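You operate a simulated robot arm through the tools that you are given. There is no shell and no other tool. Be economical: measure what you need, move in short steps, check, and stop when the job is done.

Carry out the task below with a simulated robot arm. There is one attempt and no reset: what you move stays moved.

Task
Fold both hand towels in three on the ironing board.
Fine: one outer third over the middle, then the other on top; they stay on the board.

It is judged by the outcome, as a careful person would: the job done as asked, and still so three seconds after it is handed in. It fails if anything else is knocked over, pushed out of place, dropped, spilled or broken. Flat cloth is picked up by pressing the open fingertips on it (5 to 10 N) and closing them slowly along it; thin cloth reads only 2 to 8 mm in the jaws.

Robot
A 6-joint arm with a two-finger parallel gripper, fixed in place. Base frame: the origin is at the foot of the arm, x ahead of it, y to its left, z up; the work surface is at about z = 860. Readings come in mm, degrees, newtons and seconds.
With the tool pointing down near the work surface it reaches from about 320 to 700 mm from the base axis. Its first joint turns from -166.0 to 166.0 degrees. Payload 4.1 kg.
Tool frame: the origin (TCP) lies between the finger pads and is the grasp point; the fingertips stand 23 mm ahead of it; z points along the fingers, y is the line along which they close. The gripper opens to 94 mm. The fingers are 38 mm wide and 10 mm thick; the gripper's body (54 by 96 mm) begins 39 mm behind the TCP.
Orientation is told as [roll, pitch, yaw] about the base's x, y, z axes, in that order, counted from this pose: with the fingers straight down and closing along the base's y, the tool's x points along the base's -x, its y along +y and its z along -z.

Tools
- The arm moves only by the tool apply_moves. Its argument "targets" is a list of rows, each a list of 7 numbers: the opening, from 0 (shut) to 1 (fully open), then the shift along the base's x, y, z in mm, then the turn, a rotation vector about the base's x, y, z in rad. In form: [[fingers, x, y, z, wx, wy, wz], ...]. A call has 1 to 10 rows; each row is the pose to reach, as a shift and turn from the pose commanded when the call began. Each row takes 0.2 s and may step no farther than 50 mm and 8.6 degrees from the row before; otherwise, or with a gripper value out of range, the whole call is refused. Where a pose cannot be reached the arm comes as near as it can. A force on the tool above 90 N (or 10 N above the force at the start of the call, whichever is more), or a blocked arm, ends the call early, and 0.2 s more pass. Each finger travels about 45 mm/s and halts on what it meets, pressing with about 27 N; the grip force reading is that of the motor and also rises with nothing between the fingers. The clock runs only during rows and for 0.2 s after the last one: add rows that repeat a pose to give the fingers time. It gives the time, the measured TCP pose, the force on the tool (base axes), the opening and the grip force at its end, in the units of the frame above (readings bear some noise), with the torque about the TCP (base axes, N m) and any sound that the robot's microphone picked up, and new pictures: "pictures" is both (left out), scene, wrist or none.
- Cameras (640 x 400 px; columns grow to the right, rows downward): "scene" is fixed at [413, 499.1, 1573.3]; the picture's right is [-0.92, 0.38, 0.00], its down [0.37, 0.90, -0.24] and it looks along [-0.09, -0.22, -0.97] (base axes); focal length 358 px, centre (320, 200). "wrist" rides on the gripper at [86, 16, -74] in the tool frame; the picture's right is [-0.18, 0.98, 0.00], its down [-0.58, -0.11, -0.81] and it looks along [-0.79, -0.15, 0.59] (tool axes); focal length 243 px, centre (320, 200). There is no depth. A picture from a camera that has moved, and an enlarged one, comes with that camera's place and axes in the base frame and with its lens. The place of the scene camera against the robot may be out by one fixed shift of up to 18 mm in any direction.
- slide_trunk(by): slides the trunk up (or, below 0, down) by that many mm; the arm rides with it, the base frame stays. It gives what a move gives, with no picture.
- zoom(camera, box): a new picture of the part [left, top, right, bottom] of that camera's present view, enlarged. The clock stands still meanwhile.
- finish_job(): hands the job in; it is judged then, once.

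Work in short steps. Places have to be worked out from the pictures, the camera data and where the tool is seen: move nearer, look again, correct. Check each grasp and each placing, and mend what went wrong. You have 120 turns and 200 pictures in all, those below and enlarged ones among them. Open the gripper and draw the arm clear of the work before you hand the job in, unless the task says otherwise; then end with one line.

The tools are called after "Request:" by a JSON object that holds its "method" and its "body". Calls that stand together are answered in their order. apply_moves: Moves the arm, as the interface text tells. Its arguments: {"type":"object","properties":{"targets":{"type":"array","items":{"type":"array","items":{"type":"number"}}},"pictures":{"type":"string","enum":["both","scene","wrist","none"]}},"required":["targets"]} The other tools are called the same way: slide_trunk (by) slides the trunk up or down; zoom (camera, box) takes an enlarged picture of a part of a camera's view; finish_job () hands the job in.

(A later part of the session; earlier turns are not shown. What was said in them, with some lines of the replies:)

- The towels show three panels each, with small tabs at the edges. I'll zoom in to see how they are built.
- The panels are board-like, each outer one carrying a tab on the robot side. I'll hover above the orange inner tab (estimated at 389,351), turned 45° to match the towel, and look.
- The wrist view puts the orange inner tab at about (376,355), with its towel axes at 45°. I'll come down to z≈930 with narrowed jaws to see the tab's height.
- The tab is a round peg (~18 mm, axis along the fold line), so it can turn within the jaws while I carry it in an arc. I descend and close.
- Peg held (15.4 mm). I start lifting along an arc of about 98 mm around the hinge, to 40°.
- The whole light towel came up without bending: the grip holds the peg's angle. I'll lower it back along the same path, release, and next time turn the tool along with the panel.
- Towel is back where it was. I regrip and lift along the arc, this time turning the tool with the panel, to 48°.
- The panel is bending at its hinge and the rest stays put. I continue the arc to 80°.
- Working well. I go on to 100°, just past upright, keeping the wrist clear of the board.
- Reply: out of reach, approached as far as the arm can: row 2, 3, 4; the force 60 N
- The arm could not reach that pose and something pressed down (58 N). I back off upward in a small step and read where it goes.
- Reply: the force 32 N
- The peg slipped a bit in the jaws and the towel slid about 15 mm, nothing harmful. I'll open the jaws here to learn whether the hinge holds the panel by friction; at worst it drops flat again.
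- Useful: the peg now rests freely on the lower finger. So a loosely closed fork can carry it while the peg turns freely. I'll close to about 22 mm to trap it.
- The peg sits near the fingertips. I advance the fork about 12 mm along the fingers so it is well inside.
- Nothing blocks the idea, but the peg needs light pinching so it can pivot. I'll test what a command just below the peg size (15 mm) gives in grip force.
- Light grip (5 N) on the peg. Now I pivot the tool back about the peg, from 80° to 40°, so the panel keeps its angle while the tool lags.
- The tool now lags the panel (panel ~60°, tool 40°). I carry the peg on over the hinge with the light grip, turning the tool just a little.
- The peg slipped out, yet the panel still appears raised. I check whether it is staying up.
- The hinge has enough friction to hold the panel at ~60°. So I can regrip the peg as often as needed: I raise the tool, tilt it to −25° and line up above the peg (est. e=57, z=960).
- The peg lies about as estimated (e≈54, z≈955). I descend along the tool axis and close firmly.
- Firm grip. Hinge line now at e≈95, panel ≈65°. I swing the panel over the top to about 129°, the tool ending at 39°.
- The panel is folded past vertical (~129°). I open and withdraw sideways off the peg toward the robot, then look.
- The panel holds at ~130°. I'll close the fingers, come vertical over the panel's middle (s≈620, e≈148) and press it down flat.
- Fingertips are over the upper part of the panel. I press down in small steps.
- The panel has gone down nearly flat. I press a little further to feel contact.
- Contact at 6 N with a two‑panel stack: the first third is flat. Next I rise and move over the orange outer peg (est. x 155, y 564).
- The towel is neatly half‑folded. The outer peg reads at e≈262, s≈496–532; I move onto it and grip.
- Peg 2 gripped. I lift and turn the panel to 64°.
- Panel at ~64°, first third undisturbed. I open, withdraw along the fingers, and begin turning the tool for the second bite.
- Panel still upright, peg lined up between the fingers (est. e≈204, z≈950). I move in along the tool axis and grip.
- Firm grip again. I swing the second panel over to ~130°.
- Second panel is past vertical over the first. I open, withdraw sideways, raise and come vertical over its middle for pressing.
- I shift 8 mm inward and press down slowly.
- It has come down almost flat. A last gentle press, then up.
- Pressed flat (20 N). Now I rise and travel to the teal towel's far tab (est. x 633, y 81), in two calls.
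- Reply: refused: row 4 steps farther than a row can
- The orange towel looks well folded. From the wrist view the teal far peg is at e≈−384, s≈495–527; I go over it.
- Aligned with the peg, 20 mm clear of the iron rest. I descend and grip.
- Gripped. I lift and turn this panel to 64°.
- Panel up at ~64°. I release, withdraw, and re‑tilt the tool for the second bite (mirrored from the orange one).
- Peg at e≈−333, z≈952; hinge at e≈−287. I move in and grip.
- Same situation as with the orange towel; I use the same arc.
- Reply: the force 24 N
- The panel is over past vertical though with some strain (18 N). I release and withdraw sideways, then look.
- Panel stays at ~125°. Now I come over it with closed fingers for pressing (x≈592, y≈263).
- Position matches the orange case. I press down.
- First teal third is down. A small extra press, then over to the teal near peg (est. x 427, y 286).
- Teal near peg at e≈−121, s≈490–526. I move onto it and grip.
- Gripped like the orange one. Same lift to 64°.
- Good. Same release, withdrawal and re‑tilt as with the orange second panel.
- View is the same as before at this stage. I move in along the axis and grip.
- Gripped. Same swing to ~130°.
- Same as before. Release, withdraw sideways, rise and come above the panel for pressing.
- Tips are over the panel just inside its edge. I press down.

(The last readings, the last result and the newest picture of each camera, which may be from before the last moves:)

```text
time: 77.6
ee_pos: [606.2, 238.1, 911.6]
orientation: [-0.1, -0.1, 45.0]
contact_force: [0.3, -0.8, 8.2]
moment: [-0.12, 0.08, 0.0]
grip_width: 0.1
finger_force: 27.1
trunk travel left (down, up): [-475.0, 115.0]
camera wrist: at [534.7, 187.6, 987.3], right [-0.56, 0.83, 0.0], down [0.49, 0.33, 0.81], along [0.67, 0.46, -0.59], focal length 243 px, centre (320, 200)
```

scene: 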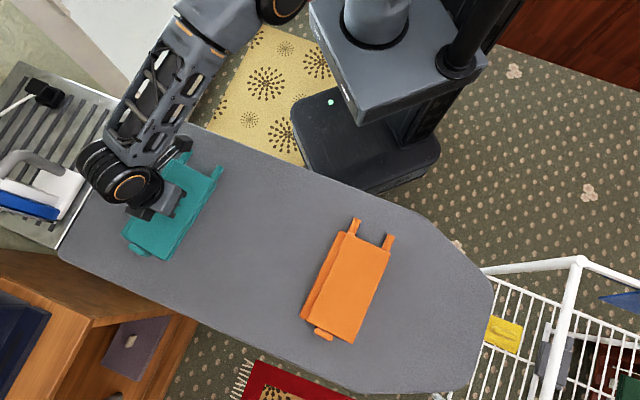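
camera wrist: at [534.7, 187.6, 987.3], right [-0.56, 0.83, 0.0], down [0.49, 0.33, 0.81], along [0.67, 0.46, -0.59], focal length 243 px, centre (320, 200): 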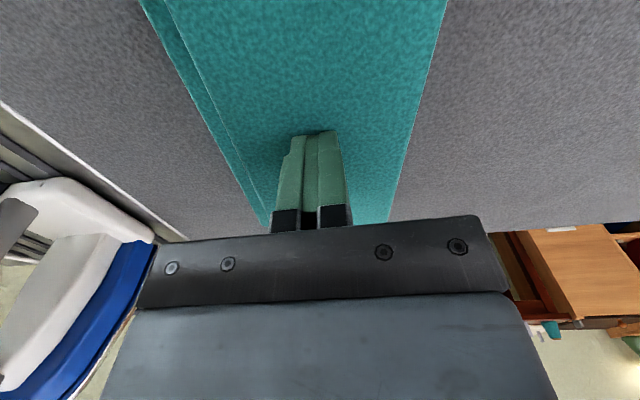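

Flat at 8 N. A final nudge, then I draw the arm away and inspect both towels.

Request:
{"method": "apply_moves", "body": {"targets": [[0, 0, 0, -3, 0, 0, 0], [0, 0, 0, 40, 0, 0, 0], [0, 0, 0, 85, 0, 0, 0], [0, -30, 10, 120, 0, 0, 0], [0, -65, 30, 140, 0, 0, 0], [0, -105, 55, 140, 0, 0, 0], [0, -145, 80, 140, 0, 0, 0], [0, -185, 105, 140, 0, 0, 0], [0, -222, 130, 140, 0, 0, 0]]}}

Request:
{"method": "zoom", "body": {"camera": "scene", "box": [100, 130, 420, 350]}}

```text
time: 79.6
ee_pos: [384.6, 370.3, 1050.0]
orientation: [-0.1, -0.1, 44.9]
contact_force: [0.2, 0.0, -0.8]
moment: [0.05, 0.01, -0.01]
grip_width: 0.1
finger_force: 26.9
trunk travel left (down, up): [-475.0, 115.0]
camera wrist: at [311.3, 317.9, 1126.6], right [-0.56, 0.83, 0.0], down [0.49, 0.33, 0.81], along [0.67, 0.45, -0.59], focal length 243 px, centre (320, 200)
```

scene: 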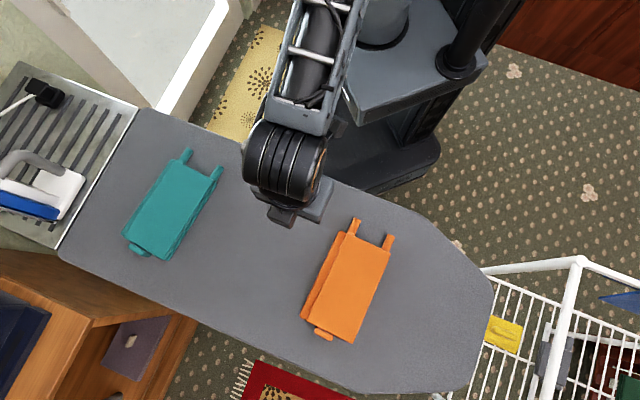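
wrist: 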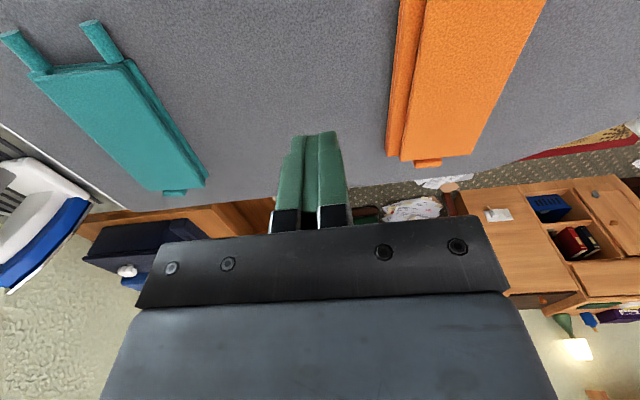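

```text
1.82 times, centred on (260, 240) of scene
camera zoom: at [413.0, 499.1, 1573.3], right [-0.92, 0.38, 0.0], down [0.37, 0.9, -0.24], along [-0.09, -0.22, -0.97], focal length 651 px, centre (429, 127)
```

zoom: 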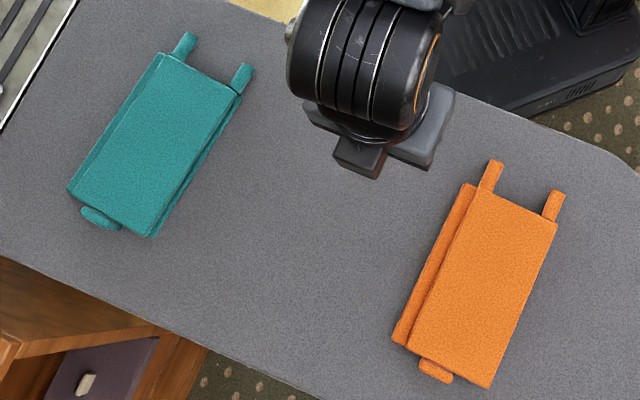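

Both look folded in three. I check how flat the orange stack lies using the wrist view.

Request:
{"method": "zoom", "body": {"camera": "wrist", "box": [360, 0, 560, 190]}}

Request:
{"method": "zoom", "body": {"camera": "wrist", "box": [0, 10, 220, 210]}}

```text
2.11 times, centred on (460, 95) of wrist
camera zoom: at [311.3, 317.9, 1126.6], right [-0.56, 0.83, 0.0], down [0.49, 0.33, 0.81], along [0.67, 0.45, -0.59], focal length 511 px, centre (25, 421)
```

zoom: 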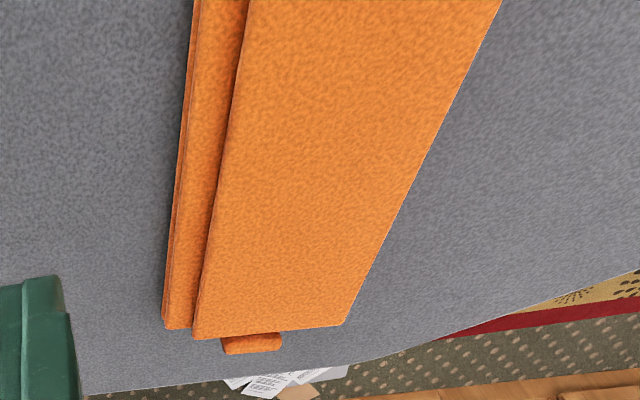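

```text
2.00 times, centred on (110, 110) of wrist
camera zoom: at [311.3, 317.9, 1126.6], right [-0.56, 0.83, 0.0], down [0.49, 0.33, 0.81], along [0.67, 0.45, -0.59], focal length 485 px, centre (740, 380)
```

zoom: 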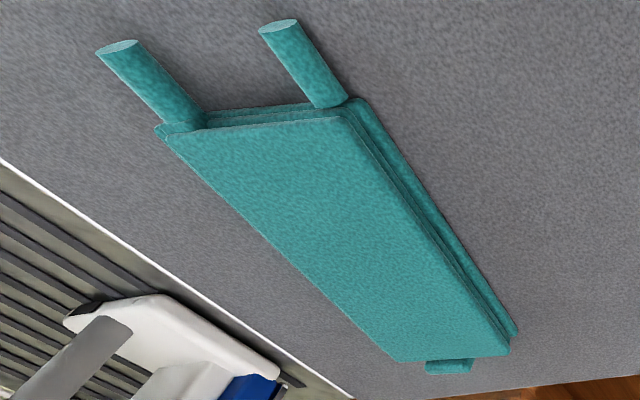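

Teal is flat. I'd like a lower view of the orange stack's near end before handing in.

Request:
{"method": "apply_moves", "body": {"targets": [[0, -40, 10, 0, 0, 0, 0], [0.3, -80, 20, 0, 0, 0, 0], [0.5, -120, 32, -20, 0, 0, 0], [0.5, -155, 42, -50, 0, 0, 0], [0.5, -170, 40, -80, 0, 0, 0]]}}

```text
time: 80.8
ee_pos: [214.7, 410.9, 969.9]
orientation: [0.0, -0.1, 45.0]
contact_force: [-0.9, 0.8, 0.6]
moment: [-0.02, -0.01, -0.02]
grip_width: 46.9
finger_force: 0.1
trunk travel left (down, up): [-475.0, 115.0]
camera wrist: at [143.2, 359.3, 1046.3], right [-0.56, 0.83, 0.0], down [0.49, 0.33, 0.81], along [0.67, 0.45, -0.59], focal length 243 px, centre (320, 200)
```

scene: 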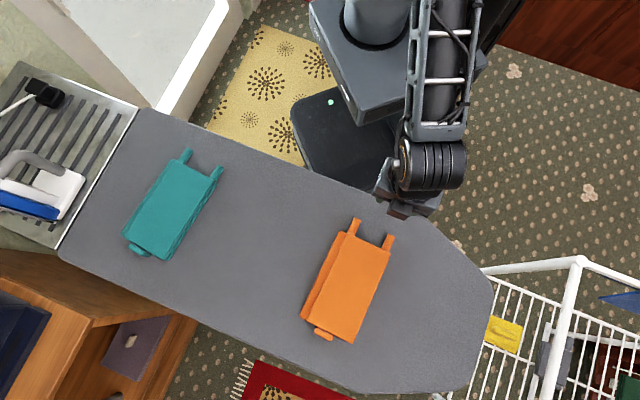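
wrist: 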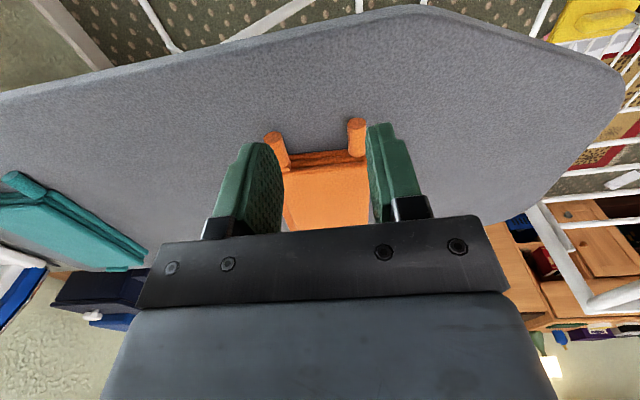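

Request:
{"method": "zoom", "body": {"camera": "wrist", "box": [250, 100, 390, 200]}}

```text
4.00 times, centred on (320, 150) of wrist
camera zoom: at [143.2, 359.3, 1046.3], right [-0.56, 0.83, 0.0], down [0.49, 0.33, 0.81], along [0.67, 0.45, -0.59], focal length 970 px, centre (320, 400)
```

zoom: 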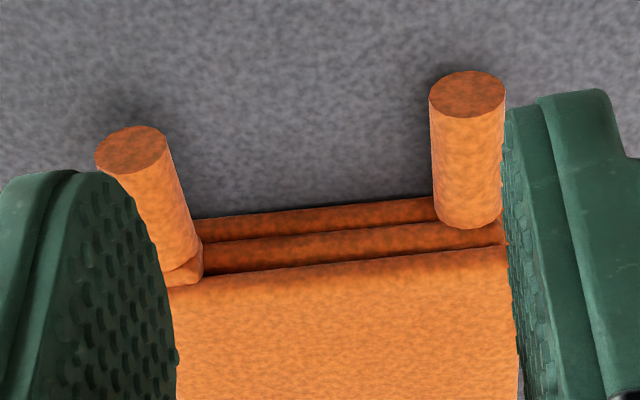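

Orange shows three parallel, flat layers. I open the gripper and draw the arm clear.

Request:
{"method": "apply_moves", "body": {"targets": [[0.7, 0, 0, 45, 0, 0, 0], [1, -10, -15, 90, 0, 0, 0], [1, -15, -30, 135, 0, 0, 0], [1, -15, -35, 180, 0, 0, 0], [1, -15, -35, 220, 0, 0, 0]], "pictures": "scene"}}

```text
time: 82.0
ee_pos: [201.3, 373.8, 1190.1]
orientation: [0.1, 0.0, 45.0]
contact_force: [-0.4, 0.5, -0.8]
moment: [-0.03, 0.0, -0.05]
grip_width: 94.0
finger_force: 0.2
trunk travel left (down, up): [-475.0, 115.0]
```

scene: 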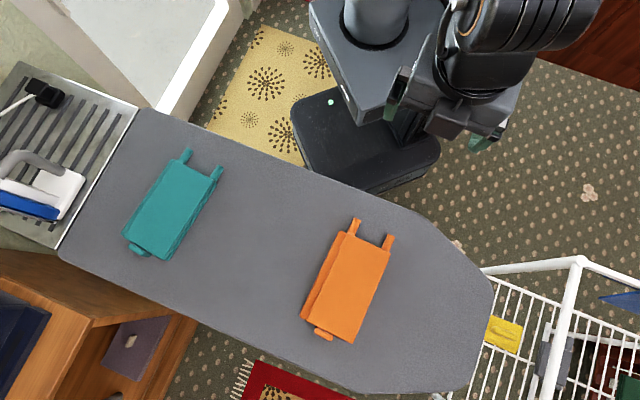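

Both towels are folded in three on the board, nothing else has moved, and the arm is clear, so I hand in.

Request:
{"method": "finish_job", "body": {}}

```text
The job is handed in.
```

Both hand towels are folded in three and lying on the ironing board; nothing else looked moved, and I handed the job in with the gripper open and the arm clear.
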